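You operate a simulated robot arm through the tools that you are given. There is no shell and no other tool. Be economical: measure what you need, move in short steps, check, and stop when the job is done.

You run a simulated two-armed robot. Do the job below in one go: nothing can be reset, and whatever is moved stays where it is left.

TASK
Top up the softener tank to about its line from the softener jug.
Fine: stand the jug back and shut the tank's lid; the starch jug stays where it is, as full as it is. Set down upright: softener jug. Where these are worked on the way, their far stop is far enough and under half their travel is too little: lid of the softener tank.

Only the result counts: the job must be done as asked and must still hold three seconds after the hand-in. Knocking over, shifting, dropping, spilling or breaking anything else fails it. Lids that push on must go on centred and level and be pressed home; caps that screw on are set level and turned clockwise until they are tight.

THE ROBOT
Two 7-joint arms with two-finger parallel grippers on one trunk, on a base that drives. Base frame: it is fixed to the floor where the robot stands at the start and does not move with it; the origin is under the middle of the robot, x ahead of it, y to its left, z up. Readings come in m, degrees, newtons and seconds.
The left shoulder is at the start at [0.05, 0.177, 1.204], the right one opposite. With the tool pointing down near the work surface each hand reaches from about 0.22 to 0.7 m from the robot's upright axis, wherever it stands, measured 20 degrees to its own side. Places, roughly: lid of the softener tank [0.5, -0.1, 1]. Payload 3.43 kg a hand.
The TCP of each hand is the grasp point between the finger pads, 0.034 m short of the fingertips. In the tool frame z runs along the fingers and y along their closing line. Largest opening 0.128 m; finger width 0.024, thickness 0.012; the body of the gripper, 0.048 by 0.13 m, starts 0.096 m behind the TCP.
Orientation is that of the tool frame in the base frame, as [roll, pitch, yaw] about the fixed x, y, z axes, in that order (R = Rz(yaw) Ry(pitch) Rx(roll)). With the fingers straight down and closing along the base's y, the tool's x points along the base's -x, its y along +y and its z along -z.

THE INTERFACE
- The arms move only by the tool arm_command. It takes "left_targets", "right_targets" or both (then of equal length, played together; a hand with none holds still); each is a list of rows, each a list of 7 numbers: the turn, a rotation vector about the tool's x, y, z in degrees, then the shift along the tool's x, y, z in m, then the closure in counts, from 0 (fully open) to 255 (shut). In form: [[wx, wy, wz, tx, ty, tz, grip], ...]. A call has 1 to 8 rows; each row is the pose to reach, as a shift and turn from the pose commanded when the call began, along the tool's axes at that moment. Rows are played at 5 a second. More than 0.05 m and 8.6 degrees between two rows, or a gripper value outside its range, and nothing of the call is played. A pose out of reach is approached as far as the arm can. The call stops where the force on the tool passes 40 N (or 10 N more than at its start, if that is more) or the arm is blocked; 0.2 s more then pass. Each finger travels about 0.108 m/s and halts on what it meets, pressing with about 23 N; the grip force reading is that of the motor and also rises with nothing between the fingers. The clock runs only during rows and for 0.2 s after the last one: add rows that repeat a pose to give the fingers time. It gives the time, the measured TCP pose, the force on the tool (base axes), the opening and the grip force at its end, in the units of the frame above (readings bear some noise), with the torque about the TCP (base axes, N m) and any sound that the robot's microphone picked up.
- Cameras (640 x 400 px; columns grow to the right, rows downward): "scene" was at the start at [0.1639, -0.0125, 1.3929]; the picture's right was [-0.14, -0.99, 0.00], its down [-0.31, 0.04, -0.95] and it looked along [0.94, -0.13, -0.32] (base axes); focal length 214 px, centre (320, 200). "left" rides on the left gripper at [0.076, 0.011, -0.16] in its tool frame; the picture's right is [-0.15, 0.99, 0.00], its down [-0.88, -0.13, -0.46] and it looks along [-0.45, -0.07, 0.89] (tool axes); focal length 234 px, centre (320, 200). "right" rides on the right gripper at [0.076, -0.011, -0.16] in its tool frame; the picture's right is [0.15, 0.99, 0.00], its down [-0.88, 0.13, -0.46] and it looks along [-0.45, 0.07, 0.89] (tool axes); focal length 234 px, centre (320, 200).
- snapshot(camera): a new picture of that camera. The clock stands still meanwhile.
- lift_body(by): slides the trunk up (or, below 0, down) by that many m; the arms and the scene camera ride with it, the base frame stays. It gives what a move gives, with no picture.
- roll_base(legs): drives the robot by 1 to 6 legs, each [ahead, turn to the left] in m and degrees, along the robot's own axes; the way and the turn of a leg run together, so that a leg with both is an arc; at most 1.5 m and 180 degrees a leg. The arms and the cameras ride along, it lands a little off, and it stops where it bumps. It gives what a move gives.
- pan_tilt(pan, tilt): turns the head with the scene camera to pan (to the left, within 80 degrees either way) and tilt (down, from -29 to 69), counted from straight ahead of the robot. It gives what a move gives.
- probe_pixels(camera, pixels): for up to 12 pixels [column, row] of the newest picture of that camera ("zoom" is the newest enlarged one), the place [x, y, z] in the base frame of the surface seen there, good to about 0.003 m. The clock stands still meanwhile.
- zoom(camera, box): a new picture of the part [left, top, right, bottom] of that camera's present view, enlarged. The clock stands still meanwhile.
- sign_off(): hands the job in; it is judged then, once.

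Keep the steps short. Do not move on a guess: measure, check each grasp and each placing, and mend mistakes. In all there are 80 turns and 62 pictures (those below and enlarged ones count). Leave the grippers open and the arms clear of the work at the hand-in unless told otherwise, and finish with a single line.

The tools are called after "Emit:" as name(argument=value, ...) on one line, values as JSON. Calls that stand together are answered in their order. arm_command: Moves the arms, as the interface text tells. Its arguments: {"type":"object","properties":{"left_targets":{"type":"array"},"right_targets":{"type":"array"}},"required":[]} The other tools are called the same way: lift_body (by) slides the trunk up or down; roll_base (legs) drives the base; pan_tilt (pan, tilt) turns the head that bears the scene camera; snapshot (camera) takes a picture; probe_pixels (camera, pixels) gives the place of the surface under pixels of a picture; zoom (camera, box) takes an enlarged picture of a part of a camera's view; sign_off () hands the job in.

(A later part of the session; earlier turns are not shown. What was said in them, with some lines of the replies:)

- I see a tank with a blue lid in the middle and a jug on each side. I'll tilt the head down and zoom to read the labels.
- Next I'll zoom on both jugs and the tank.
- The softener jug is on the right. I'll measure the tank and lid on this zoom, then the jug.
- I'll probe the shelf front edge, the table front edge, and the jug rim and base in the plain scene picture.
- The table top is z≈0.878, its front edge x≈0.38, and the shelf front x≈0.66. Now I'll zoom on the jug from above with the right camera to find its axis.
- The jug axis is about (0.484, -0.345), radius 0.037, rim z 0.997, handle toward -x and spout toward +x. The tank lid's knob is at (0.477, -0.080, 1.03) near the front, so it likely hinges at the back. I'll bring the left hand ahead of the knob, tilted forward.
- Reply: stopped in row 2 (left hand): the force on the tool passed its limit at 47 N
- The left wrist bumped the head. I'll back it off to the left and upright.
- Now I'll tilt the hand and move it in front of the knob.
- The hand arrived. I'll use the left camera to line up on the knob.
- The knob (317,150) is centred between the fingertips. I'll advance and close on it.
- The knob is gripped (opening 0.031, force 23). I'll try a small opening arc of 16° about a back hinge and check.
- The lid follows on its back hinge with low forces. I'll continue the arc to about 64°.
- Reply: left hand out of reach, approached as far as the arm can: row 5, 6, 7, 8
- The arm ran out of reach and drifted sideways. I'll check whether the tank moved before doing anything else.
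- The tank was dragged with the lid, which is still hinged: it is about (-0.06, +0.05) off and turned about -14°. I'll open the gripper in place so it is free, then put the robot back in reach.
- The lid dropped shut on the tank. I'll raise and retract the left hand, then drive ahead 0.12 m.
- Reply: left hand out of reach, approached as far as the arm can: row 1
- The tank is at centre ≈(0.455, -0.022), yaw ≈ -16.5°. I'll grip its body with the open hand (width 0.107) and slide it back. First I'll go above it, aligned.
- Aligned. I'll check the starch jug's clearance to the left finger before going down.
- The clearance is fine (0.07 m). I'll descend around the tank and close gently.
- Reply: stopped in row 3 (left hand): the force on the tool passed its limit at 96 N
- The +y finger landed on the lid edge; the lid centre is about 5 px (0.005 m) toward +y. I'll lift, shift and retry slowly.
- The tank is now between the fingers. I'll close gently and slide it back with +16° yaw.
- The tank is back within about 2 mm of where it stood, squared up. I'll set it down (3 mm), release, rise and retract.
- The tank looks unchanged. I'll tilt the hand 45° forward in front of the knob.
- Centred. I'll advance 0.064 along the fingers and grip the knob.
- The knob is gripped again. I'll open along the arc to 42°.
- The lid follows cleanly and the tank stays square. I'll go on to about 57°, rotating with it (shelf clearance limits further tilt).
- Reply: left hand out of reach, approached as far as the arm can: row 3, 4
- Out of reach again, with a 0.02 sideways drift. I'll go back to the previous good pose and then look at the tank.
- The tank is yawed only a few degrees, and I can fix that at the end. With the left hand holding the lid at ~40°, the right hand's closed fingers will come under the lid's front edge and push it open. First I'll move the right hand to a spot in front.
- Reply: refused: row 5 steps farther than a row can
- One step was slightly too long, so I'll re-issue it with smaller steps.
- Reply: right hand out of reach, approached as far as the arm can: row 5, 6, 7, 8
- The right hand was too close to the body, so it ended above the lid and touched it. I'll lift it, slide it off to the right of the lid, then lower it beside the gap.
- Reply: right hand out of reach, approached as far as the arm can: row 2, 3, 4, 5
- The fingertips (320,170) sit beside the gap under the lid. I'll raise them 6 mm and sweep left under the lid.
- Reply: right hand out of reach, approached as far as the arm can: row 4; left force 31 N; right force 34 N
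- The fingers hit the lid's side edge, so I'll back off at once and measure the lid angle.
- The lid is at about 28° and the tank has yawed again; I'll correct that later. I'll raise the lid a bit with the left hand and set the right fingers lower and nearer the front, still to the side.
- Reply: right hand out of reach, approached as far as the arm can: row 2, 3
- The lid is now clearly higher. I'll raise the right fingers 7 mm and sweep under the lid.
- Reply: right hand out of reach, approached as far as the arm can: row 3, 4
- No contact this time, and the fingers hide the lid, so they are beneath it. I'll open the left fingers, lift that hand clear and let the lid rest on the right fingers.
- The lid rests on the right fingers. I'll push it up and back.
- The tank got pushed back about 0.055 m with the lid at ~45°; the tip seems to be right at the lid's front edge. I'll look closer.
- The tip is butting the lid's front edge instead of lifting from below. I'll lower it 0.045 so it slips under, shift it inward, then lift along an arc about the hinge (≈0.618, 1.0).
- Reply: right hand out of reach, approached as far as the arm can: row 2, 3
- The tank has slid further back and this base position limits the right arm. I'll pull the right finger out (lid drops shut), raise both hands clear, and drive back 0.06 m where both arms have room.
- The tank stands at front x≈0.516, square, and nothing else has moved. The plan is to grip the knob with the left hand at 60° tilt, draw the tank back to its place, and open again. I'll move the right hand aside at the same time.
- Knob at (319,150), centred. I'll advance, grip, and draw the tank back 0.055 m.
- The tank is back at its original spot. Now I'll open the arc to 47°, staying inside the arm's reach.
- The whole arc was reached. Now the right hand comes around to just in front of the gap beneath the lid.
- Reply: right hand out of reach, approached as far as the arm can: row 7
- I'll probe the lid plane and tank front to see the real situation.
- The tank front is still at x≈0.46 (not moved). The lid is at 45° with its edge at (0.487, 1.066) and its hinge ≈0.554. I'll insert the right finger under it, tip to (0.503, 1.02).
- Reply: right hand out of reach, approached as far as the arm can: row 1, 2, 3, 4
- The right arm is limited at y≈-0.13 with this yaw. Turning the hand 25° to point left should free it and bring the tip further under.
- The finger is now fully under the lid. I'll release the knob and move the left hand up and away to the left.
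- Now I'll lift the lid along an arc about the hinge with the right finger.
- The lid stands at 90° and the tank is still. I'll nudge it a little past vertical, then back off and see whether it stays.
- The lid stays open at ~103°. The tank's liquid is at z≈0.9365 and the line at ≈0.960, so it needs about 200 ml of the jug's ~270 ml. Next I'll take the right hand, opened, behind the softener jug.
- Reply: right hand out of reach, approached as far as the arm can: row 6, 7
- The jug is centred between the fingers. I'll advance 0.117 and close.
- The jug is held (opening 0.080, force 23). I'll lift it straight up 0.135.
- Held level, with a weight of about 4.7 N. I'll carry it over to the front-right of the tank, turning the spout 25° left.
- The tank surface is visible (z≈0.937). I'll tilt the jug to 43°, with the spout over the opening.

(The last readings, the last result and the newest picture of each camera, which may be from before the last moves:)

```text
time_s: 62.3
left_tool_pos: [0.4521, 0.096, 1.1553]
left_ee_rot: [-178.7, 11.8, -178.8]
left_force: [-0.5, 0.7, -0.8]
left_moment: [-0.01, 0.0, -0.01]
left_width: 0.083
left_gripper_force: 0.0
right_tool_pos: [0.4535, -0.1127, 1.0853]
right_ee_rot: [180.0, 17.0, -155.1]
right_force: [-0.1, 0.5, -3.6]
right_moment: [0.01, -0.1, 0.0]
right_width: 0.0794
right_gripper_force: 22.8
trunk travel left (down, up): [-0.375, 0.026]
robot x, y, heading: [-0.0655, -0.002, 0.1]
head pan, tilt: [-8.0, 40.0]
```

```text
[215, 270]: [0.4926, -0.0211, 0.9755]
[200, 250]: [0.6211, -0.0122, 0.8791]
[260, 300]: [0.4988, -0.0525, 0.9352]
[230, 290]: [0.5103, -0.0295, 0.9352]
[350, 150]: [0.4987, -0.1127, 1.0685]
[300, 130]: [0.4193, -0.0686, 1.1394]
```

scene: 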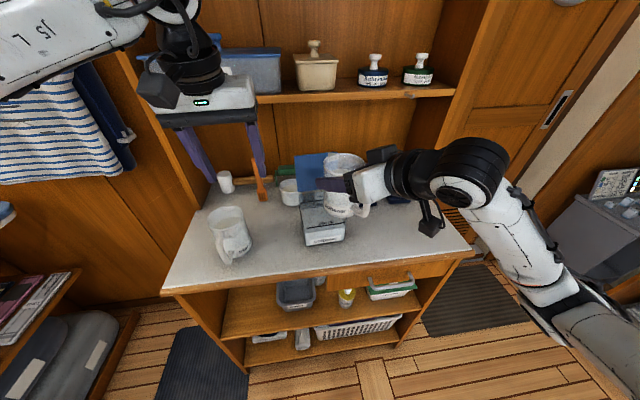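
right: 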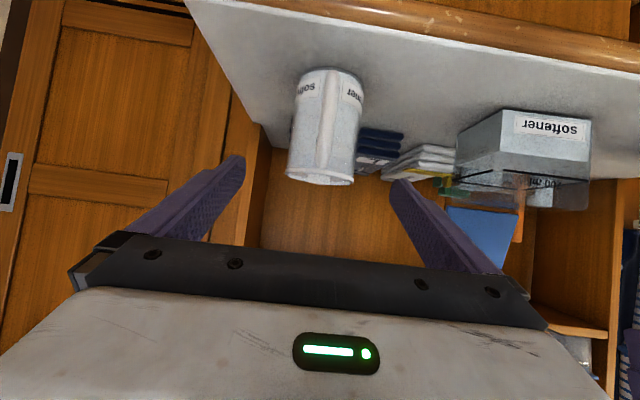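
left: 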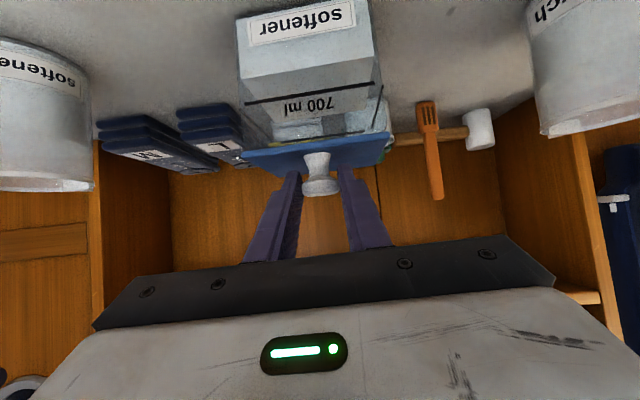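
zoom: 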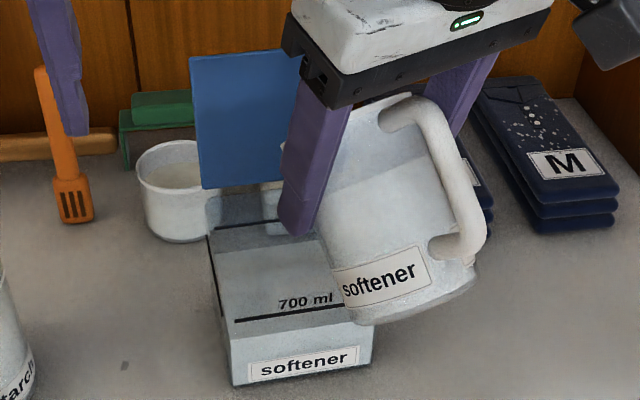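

The jug is steady over the tank and has not begun pouring. I'll tilt on to 57° slowly and hold.

Emit:
arm_command(right_targets=[[0, 3, 0, -0.0002, 0, 0.0023, 255], [0, 6, 0, -0.0004, 0, 0.0046, 255], [0, 9, 0, -0.0006, 0, 0.0069, 255], [0, 12, 0, -0.0009, 0, 0.0092, 255], [0, 14, 0, -0.0015, 0, 0.0105, 255], [0, 14, 0, -0.0015, 0, 0.0105, 255], [0, 14, 0, -0.0015, 0, 0.0105, 255], [0, 14, 0, -0.0015, 0, 0.0105, 255]])

Emit:
zoom(camera="scene", box=[260, 140, 400, 250])

Emit:
probe_pixels(camera="zoom", pixels=[[250, 270], [240, 285], [260, 300], [230, 290], [265, 330], [250, 260]])

```text
time_s: 64.1
left_tool_pos: [0.4525, 0.0959, 1.1559]
left_ee_rot: [-178.7, 11.7, -178.9]
left_force: [-0.5, 0.3, 0.3]
left_moment: [0.01, 0.01, 0.03]
left_width: 0.0827
left_gripper_force: 0.1
right_tool_pos: [0.4578, -0.1115, 1.0759]
right_ee_rot: [180.0, 2.9, -155.2]
right_force: [-0.3, 0.1, -3.4]
right_moment: [0.02, -0.03, -0.04]
right_width: 0.0796
right_gripper_force: 23.0
trunk travel left (down, up): [-0.375, 0.026]
robot x, y, heading: [-0.0631, -0.0004, -0.1]
head pan, tilt: [-8.0, 40.0]
```

```text
3.64 times, centred on (330, 195) of scene
```

zoom: 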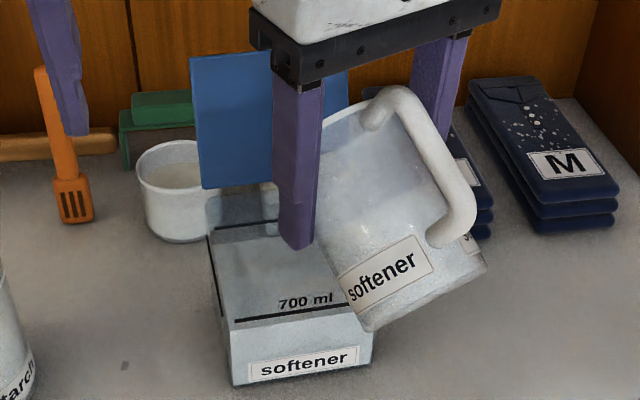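

```text
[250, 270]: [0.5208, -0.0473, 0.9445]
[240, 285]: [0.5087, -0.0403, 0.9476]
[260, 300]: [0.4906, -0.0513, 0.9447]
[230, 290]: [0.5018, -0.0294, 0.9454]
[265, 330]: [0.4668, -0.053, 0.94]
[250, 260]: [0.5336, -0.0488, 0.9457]
```

The level has risen to ≈0.945. I'll tilt on to 64° and hold.

Emit:
arm_command(right_targets=[[0, 2, 0, -0.001, 0, 0.0013, 255], [0, 4, 0, -0.002, 0, 0.0026, 255], [0, 6, 0, -0.0028, 0, 0.0039, 255], [0, 7, 0, -0.0033, 0, 0.0046, 255], [0, 7, 0, -0.0033, 0, 0.0046, 255], [0, 7, 0, -0.0033, 0, 0.0046, 255], [0, 7, 0, -0.0033, 0, 0.0046, 255], [0, 7, 0, -0.0033, 0, 0.0046, 255]])

Emit:
zoom(camera="scene", box=[290, 190, 370, 255])

Emit:
probe_pixels(camera="zoom", pixels=[[190, 120], [200, 160], [230, 190], [170, 160], [250, 170], [210, 140], [290, 228], [160, 228]])

```text
time_s: 65.9
left_tool_pos: [0.4511, 0.0957, 1.1554]
left_ee_rot: [-178.6, 11.8, -178.9]
left_force: [0.7, -0.3, 0.1]
left_moment: [0.0, -0.01, 0.03]
left_width: 0.0828
left_gripper_force: 0.2
right_tool_pos: [0.4605, -0.1103, 1.071]
right_ee_rot: [180.0, -4.1, -155.1]
right_force: [0.2, 0.0, -2.4]
right_moment: [0.02, -0.1, 0.0]
right_width: 0.0795
right_gripper_force: 23.0
trunk travel left (down, up): [-0.375, 0.026]
robot x, y, heading: [-0.0626, 0.0003, -0.2]
head pan, tilt: [-8.0, 40.0]
```

```text
6.15 times, centred on (330, 222) of scene
```

zoom: 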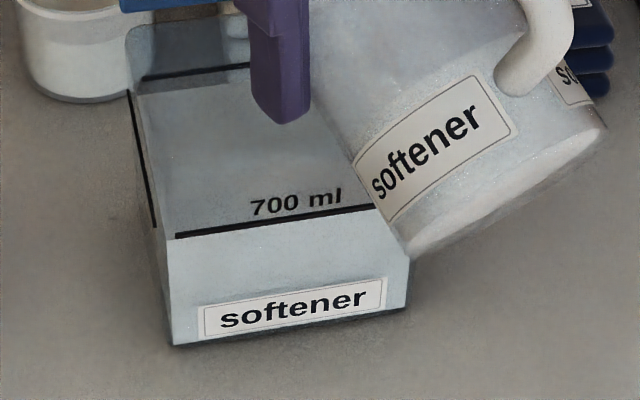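

```text
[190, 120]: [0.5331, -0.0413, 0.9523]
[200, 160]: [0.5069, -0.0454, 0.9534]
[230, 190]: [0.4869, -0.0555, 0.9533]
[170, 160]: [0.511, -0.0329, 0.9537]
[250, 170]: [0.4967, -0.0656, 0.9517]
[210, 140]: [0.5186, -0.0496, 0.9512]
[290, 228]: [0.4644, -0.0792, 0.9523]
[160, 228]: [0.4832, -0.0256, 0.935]
```

The level is ≈0.9527, about 7 mm below the line. I'll tilt 5.5° more and hold.

Emit:
arm_command(right_targets=[[0, 2, 0, -0.0014, 0, 0.0013, 255], [0, 4, 0, -0.0026, 0, 0.0025, 255], [0, 5.5, 0, -0.0035, 0, 0.0034, 255], [0, 5.5, 0, -0.0035, 0, 0.0034, 255], [0, 5.5, 0, -0.0035, 0, 0.0034, 255], [0, 5.5, 0, -0.0035, 0, 0.0034, 255], [0, 5.5, 0, -0.0035, 0, 0.0034, 255], [0, 5.5, 0, -0.0035, 0, 0.0034, 255]])

Emit:
zoom(camera="scene", box=[290, 190, 370, 255])

Emit:
probe_pixels(camera="zoom", pixels=[[190, 120], [200, 160], [230, 190], [170, 160], [250, 170], [210, 140], [290, 215], [200, 105], [280, 150]])

```text
time_s: 67.7
left_tool_pos: [0.4504, 0.0962, 1.1551]
left_ee_rot: [-178.7, 11.9, -178.7]
left_force: [-0.6, 0.0, 0.4]
left_moment: [0.01, 0.01, 0.01]
left_width: 0.0829
left_gripper_force: 0.1
right_tool_pos: [0.4639, -0.1093, 1.0685]
right_ee_rot: [179.9, -9.6, -155.2]
right_force: [0.7, 0.1, -2.0]
right_moment: [0.03, -0.03, -0.01]
right_width: 0.0794
right_gripper_force: 22.8
trunk travel left (down, up): [-0.375, 0.026]
robot x, y, heading: [-0.0635, 0.0022, -0.0]
head pan, tilt: [-8.0, 40.0]
```

```text
6.15 times, centred on (330, 222) of scene
```

zoom: 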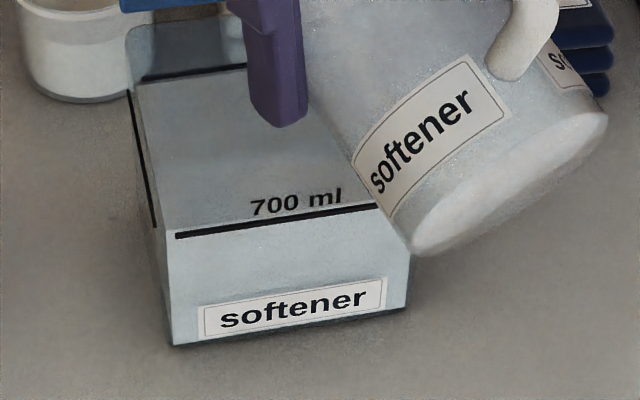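

```text
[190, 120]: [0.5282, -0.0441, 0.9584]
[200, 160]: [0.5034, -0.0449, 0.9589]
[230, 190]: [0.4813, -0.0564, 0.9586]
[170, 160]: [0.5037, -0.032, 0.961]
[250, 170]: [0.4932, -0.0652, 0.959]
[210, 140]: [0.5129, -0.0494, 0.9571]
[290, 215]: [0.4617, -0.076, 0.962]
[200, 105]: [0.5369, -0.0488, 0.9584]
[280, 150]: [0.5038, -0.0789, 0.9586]
```

The level is ≈0.959, at the line. I'll tilt the jug back upright over the tank.

Emit:
arm_command(right_targets=[[0, -6, 0, 0.003, 0, -0.0056, 255], [0, -14, 0, 0.0061, 0, -0.0121, 255], [0, -22, 0, 0.0092, 0, -0.0187, 255], [0, -30, 0, 0.0124, 0, -0.0253, 255], [0, -38, 0, 0.0146, 0, -0.032, 255], [0, -46, 0, 0.0166, 0, -0.0377, 255], [0, -54, 0, 0.0183, 0, -0.0426, 255], [0, -62, 0, 0.0198, 0, -0.0453, 255]])

```text
time_s: 69.5
left_tool_pos: [0.4509, 0.0955, 1.156]
left_ee_rot: [-178.7, 11.9, -178.8]
left_force: [-0.3, 0.7, 1.5]
left_moment: [0.05, -0.03, -0.05]
left_width: 0.0828
left_gripper_force: 0.1
right_tool_pos: [0.4525, -0.1144, 1.1167]
right_ee_rot: [-179.9, 52.7, -155.2]
right_force: [-0.8, 0.0, -1.4]
right_moment: [0.02, -0.01, -0.02]
right_width: 0.0794
right_gripper_force: 23.2
trunk travel left (down, up): [-0.375, 0.026]
robot x, y, heading: [-0.0653, 0.0011, -0.1]
head pan, tilt: [-8.0, 40.0]
```

I'll level it fully, then start back toward its place.

Emit:
arm_command(right_targets=[[0, -4, 0, 0, 0, 0, 255], [0, -7.2, 0, 0, 0, 0, 255], [0, -7.2, 0, 0.0064, -0.0227, -0.0084, 255], [0, -7.2, 0, 0.0128, -0.0453, -0.0168, 255], [0, -7.2, 0, 0.0192, -0.068, -0.0252, 255], [0, -7.2, 0, 0.0256, -0.0906, -0.0336, 255]])

```text
time_s: 70.9
left_tool_pos: [0.4507, 0.096, 1.1553]
left_ee_rot: [-178.7, 11.8, -178.8]
left_force: [0.5, 0.0, 0.4]
left_moment: [0.01, -0.01, -0.04]
left_width: 0.0825
left_gripper_force: 0.0
right_tool_pos: [0.4521, -0.2137, 1.1149]
right_ee_rot: [-179.9, 59.6, -155.1]
right_force: [-0.6, 0.2, -0.9]
right_moment: [0.06, 0.02, -0.02]
right_width: 0.0795
right_gripper_force: 22.9
trunk travel left (down, up): [-0.375, 0.026]
robot x, y, heading: [-0.0664, 0.0013, 0.0]
head pan, tilt: [-8.0, 40.0]
```

Emit:
arm_command(right_targets=[[3.6, 0, 2.1, 0.0045, -0.0222, -0.0027, 255], [7.2, 0, 4.2, 0.0089, -0.0444, -0.0054, 255], [10.8, 0, 6.3, 0.0134, -0.0666, -0.0082, 255], [14.4, 0, 8.3, 0.0178, -0.0888, -0.0109, 255], [18, 0, 10.4, 0.0223, -0.111, -0.0136, 255], [21.65, 0, 12.5, 0.0267, -0.1332, -0.0163, 255], [21.65, 0, 12.5, 0.0267, -0.1332, -0.0163, 255]])

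```text
time_s: 72.5
left_tool_pos: [0.4512, 0.0956, 1.1556]
left_ee_rot: [-178.7, 11.8, -178.8]
left_force: [0.1, 0.2, 0.4]
left_moment: [-0.02, 0.0, -0.01]
left_width: 0.083
left_gripper_force: 0.1
right_tool_pos: [0.4839, -0.3461, 1.0993]
right_ee_rot: [-179.7, 59.7, -179.9]
right_force: [0.2, 0.4, -2.3]
right_moment: [0.02, -0.01, -0.01]
right_width: 0.0794
right_gripper_force: 23.2
trunk travel left (down, up): [-0.375, 0.026]
robot x, y, heading: [-0.0665, -0.0028, -0.5]
head pan, tilt: [-8.0, 40.0]
```

Exactly over its old spot. I'll lower it to the original height.

Emit:
arm_command(right_targets=[[0, 0, 0, 0.0217, 0, 0.0125, 255], [0, 0, 0, 0.0433, 0, 0.025, 255], [0, 0, 0, 0.065, 0, 0.0375, 255], [0, 0, 0, 0.0866, 0, 0.05, 255], [0, 0, 0, 0.1039, 0, 0.06, 255], [0, 0, 0, 0.1117, 0, 0.0645, 255], [0, 0, 0, 0.1152, 0, 0.0665, 255], [0, 0, 0, 0.1156, 0, 0.0668, 255]])

```text
time_s: 74.3
left_tool_pos: [0.4516, 0.0957, 1.1555]
left_ee_rot: [-178.7, 11.8, -178.7]
left_force: [0.5, -0.4, -0.6]
left_moment: [0.01, -0.02, 0.01]
left_width: 0.0828
left_gripper_force: 0.0
right_tool_pos: [0.4832, -0.347, 0.9666]
right_ee_rot: [-179.6, 59.8, -179.9]
right_force: [-0.4, 0.0, -1.9]
right_moment: [0.02, 0.01, -0.04]
right_width: 0.0793
right_gripper_force: 23.2
trunk travel left (down, up): [-0.375, 0.026]
robot x, y, heading: [-0.0634, 0.0001, -0.2]
head pan, tilt: [-8.0, 40.0]
```

The weight is still on the hand, so it is a millimetre short. I'll lower up to 2.5 mm more, feeling for contact.

Emit:
arm_command(right_targets=[[0, 0, 0, 0.0009, 0, 0.0005, 255], [0, 0, 0, 0.0017, 0, 0.001, 255], [0, 0, 0, 0.0022, 0, 0.0013, 255], [0, 0, 0, 0.0022, 0, 0.0013, 255]])

```text
time_s: 75.3
left_tool_pos: [0.4501, 0.0959, 1.1552]
left_ee_rot: [-178.7, 11.8, -178.8]
left_force: [0.7, 0.0, 0.2]
left_moment: [-0.01, 0.02, 0.0]
left_width: 0.0827
left_gripper_force: 0.1
right_tool_pos: [0.482, -0.345, 0.9671]
right_ee_rot: [-179.6, 59.9, -179.9]
right_force: [1.1, -2.1, 5.1]
right_moment: [0.05, -0.06, -0.01]
right_width: 0.0796
right_gripper_force: 22.9
trunk travel left (down, up): [-0.375, 0.026]
robot x, y, heading: [-0.0631, -0.0003, -0.1]
head pan, tilt: [-8.0, 40.0]
```

Contact with the table (+5 N). I'll open slowly and withdraw back along the fingers.

Emit:
arm_command(right_targets=[[0, 0, 0, 0, 0, 0, 60], [0, 0, 0, 0, 0, 0, 0], [0, 0, 0, 0, 0, 0, 0], [0, 0, 0, 0, 0, -0.03, 0], [0, 0, 0, 0, 0, -0.06, 0], [0, 0, 0, 0, 0, -0.09, 0], [0, 0, 0, -0.01, 0, -0.12, 0], [0, 0, 0, -0.03, 0, -0.13, 0]])

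Emit:
snapshot(camera="scene")

Emit:
probe_pixels(camera="scene", pixels=[[325, 170], [305, 160], [315, 210], [330, 205], [408, 200], [300, 180], [340, 180]])

```text
time_s: 77.1
left_tool_pos: [0.4515, 0.0961, 1.1556]
left_ee_rot: [-178.6, 11.9, -178.8]
left_force: [0.0, 0.3, -0.3]
left_moment: [-0.02, -0.01, 0.03]
left_width: 0.0832
left_gripper_force: 0.1
right_tool_pos: [0.3889, -0.3478, 1.0551]
right_ee_rot: [-179.7, 59.6, -180.0]
right_force: [1.1, 0.2, -0.3]
right_moment: [-0.02, -0.02, 0.02]
right_width: 0.128
right_gripper_force: 0.0
right hand out of reach, approached as far as the arm can: row 8
trunk travel left (down, up): [-0.375, 0.026]
robot x, y, heading: [-0.0653, 0.0002, -0.0]
head pan, tilt: [-8.0, 40.0]
```

```text
3 pictures are left
```

scene: 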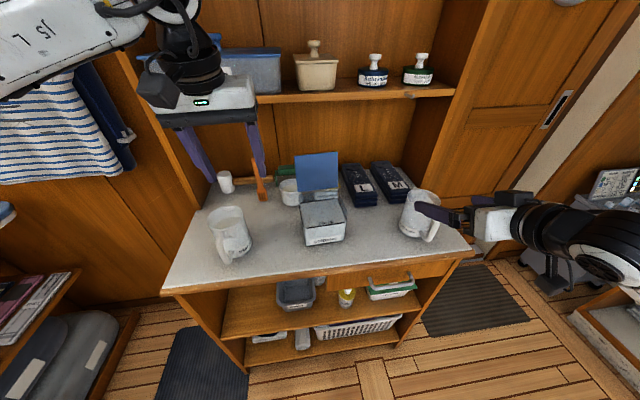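

```text
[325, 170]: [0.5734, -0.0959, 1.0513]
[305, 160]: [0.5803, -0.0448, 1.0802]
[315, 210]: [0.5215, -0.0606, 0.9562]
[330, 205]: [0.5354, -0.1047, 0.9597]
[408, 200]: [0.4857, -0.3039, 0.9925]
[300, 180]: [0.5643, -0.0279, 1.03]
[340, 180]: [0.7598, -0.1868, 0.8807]
```

The jug is back, upright, and the tank level is ≈0.958 at its line. Now the lid: I'll bring the right hand, fingers closed and pointing left, up and round so it can hook behind the lid's right edge.

Emit:
arm_command(right_targets=[[-6.5, 0, -3.75, -0.026, 0, -0.015, 0], [-13, 0, -7.5, -0.057, 0, -0.0213, 60], [-19.5, 0, -11.25, -0.0818, 0.005, -0.0183, 150], [-26, 0, -15, -0.1023, 0.01, -0.0129, 255], [-32.5, 0, -18.75, -0.1123, 0.02, 0.0045, 255], [-39, 0, -22.5, -0.1223, 0.03, 0.0218, 255], [-45.5, 0, -26.25, -0.1298, 0.04, 0.0348, 255], [-52, 0, -30, -0.1378, 0.048, 0.0486, 255]])

```text
time_s: 78.9
left_tool_pos: [0.4513, 0.0975, 1.1536]
left_ee_rot: [-178.7, 11.8, -178.8]
left_force: [0.1, 0.9, 0.2]
left_moment: [-0.02, 0.02, -0.01]
left_width: 0.0826
left_gripper_force: 0.0
right_tool_pos: [0.5017, -0.2987, 1.1489]
right_ee_rot: [179.6, 59.7, -120.3]
right_force: [-0.2, -0.1, -0.7]
right_moment: [0.01, 0.0, 0.01]
right_width: 0.0
right_gripper_force: 23.2
trunk travel left (down, up): [-0.375, 0.026]
robot x, y, heading: [-0.0654, -0.0014, -0.1]
head pan, tilt: [-8.0, 40.0]
```

Emit:
arm_command(right_targets=[[0, 0, 0, 0.0009, -0.0094, 0.0345, 255], [0, 0, 0, 0.0018, -0.0188, 0.0689, 255], [0, 0, 0, 0.0028, -0.0282, 0.1034, 255], [0, 0, 0, 0.0037, -0.0376, 0.1378, 255]])

Emit:
snapshot(camera="right")

Emit:
probe_pixels(camera="right", pixels=[[320, 175], [380, 150], [400, 170], [360, 160], [430, 160], [460, 150], [390, 190]])

```text
time_s: 79.9
left_tool_pos: [0.4519, 0.0962, 1.1541]
left_ee_rot: [-178.7, 11.9, -178.9]
left_force: [0.7, 0.2, -0.3]
left_moment: [-0.01, 0.0, 0.01]
left_width: 0.0829
left_gripper_force: 0.0
right_tool_pos: [0.5935, -0.2151, 1.076]
right_ee_rot: [179.6, 59.8, -120.5]
right_force: [0.6, 0.0, -0.1]
right_moment: [0.03, 0.02, 0.0]
right_width: 0.0001
right_gripper_force: 22.8
trunk travel left (down, up): [-0.375, 0.026]
robot x, y, heading: [-0.0628, 0.0041, -0.2]
head pan, tilt: [-8.0, 40.0]
```

```text
2 pictures are left
```

right: 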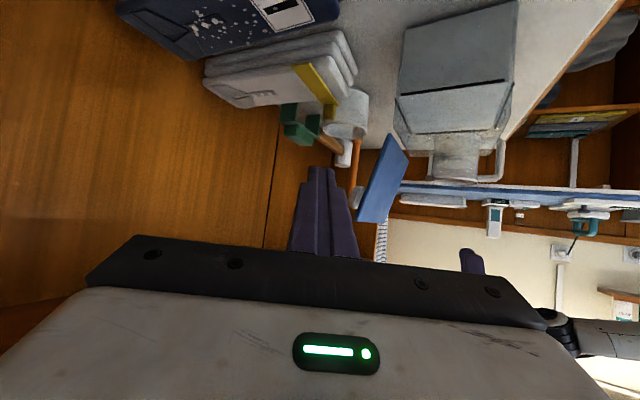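

```text
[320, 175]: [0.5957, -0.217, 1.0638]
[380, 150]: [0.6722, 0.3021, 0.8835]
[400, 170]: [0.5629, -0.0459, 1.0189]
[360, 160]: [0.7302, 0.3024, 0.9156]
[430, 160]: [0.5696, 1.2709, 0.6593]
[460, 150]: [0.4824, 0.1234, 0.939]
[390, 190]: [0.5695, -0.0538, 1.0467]
```

I see the lid edge-on at (360–405,165) with the knob behind, and my finger tip is behind the lid plane to its right. I'll sweep in 0.07 behind the lid, then draw it forward past vertical.

Emit:
arm_command(right_targets=[[0, 0, 0, -0.0101, 0.0117, 0.0175, 255], [0, 0, 0, -0.0202, 0.0233, 0.035, 255], [0, 0, 0, -0.0303, 0.035, 0.0525, 255], [0, 0, 0, -0.0266, 0.048, 0.046, 255], [0, 0, 0, -0.0228, 0.061, 0.0395, 255], [0, 0, 0, -0.0191, 0.074, 0.033, 255], [0, 0, 0, -0.0153, 0.087, 0.0265, 255], [0, 0, 0, -0.0153, 0.087, 0.0265, 255]])

```text
time_s: 81.7
left_tool_pos: [0.4512, 0.0967, 1.1551]
left_ee_rot: [-178.7, 11.8, -178.8]
left_force: [0.6, -0.3, 0.1]
left_moment: [0.01, -0.01, -0.03]
left_width: 0.0828
left_gripper_force: 0.1
right_tool_pos: [0.533, -0.146, 1.0759]
right_ee_rot: [179.6, 59.7, -120.5]
right_force: [-0.2, 0.1, -0.3]
right_moment: [0.01, 0.01, -0.04]
right_width: 0.0002
right_gripper_force: 22.9
trunk travel left (down, up): [-0.375, 0.026]
robot x, y, heading: [-0.0641, 0.0, 0.1]
head pan, tilt: [-8.0, 40.0]
```

The force is zero, so the lid has likely dropped shut. I'll withdraw the right hand back and up, then look.

Emit:
arm_command(right_targets=[[0, 0, 0, 0, 0, -0.035, 255], [0, 0, 0, 0, 0, -0.07, 255], [0, 0, 0, -0.02, -0.02, -0.1, 200], [0, 0, 0, -0.04, -0.05, -0.12, 100], [0, 0, 0, -0.05, -0.08, -0.14, 0]])

Emit:
zoom(camera="scene", box=[190, 140, 450, 290])

Emit:
probe_pixels(camera="zoom", pixels=[[280, 150], [360, 145], [310, 150], [300, 185], [280, 250], [370, 240], [375, 165], [285, 175], [335, 135]])

```text
time_s: 82.9
left_tool_pos: [0.4512, 0.0955, 1.1554]
left_ee_rot: [-178.7, 11.8, -178.8]
left_force: [-0.6, -1.3, 0.1]
left_moment: [0.01, -0.03, -0.03]
left_width: 0.0826
left_gripper_force: 0.0
right_tool_pos: [0.5515, -0.2723, 1.1915]
right_ee_rot: [179.6, 59.5, -120.5]
right_force: [0.2, 0.1, -0.2]
right_moment: [0.02, -0.07, -0.04]
right_width: 0.1279
right_gripper_force: 0.1
trunk travel left (down, up): [-0.375, 0.026]
robot x, y, heading: [-0.0643, -0.0008, -0.4]
head pan, tilt: [-8.0, 40.0]
```

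```text
2.46 times, centred on (320, 215) of scene
```

zoom: 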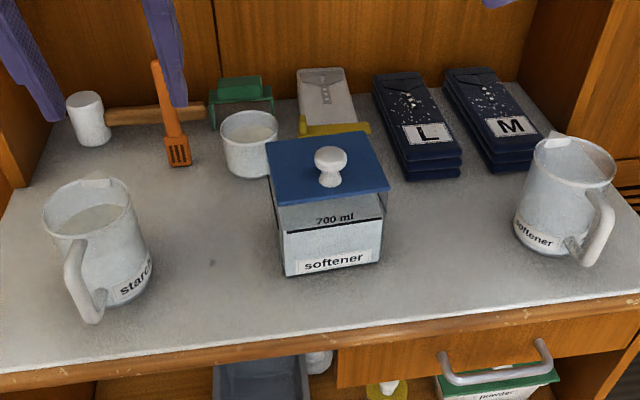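

```text
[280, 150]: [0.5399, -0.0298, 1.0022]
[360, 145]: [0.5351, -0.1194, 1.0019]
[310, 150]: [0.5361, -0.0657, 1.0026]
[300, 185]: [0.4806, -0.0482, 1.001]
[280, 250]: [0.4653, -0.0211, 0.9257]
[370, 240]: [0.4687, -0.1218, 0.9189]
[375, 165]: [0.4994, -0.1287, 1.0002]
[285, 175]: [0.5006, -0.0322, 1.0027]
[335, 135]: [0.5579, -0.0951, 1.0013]
```

The lid lies flat at z≈1.002, the level sits at the 700 ml line, both jugs stand upright and nothing else moved. I'll open the left gripper and raise it a little, then hand in.

Emit:
arm_command(left_targets=[[0, 0, 0, 0, 0, -0.02, 40], [0, 0, 0, 0.02, 0.02, -0.05, 0], [0, 0, 0, 0.02, 0.02, -0.05, 0]])

Emit:
sign_off()

```text
time_s: 83.7
left_tool_pos: [0.4224, 0.1164, 1.1986]
left_ee_rot: [-178.8, 11.8, -178.7]
left_force: [-0.3, -0.2, 0.0]
left_moment: [0.02, 0.01, -0.03]
left_width: 0.1281
left_gripper_force: 0.0
right_tool_pos: [0.5518, -0.273, 1.1922]
right_ee_rot: [179.5, 59.7, -120.6]
right_force: [0.3, -0.3, 0.4]
right_moment: [0.01, 0.01, -0.02]
right_width: 0.1278
right_gripper_force: 0.0
trunk travel left (down, up): [-0.375, 0.026]
robot x, y, heading: [-0.0655, 0.0025, -0.2]
head pan, tilt: [-8.0, 40.0]
```

```text
The job is handed in.
```

The softener tank is filled to about its 700 ml line with its lid shut, the softener jug is back upright in its place, and the starch jug was not touched; the tank slid several times while I opened the lid and ended about 6 mm from where it started.
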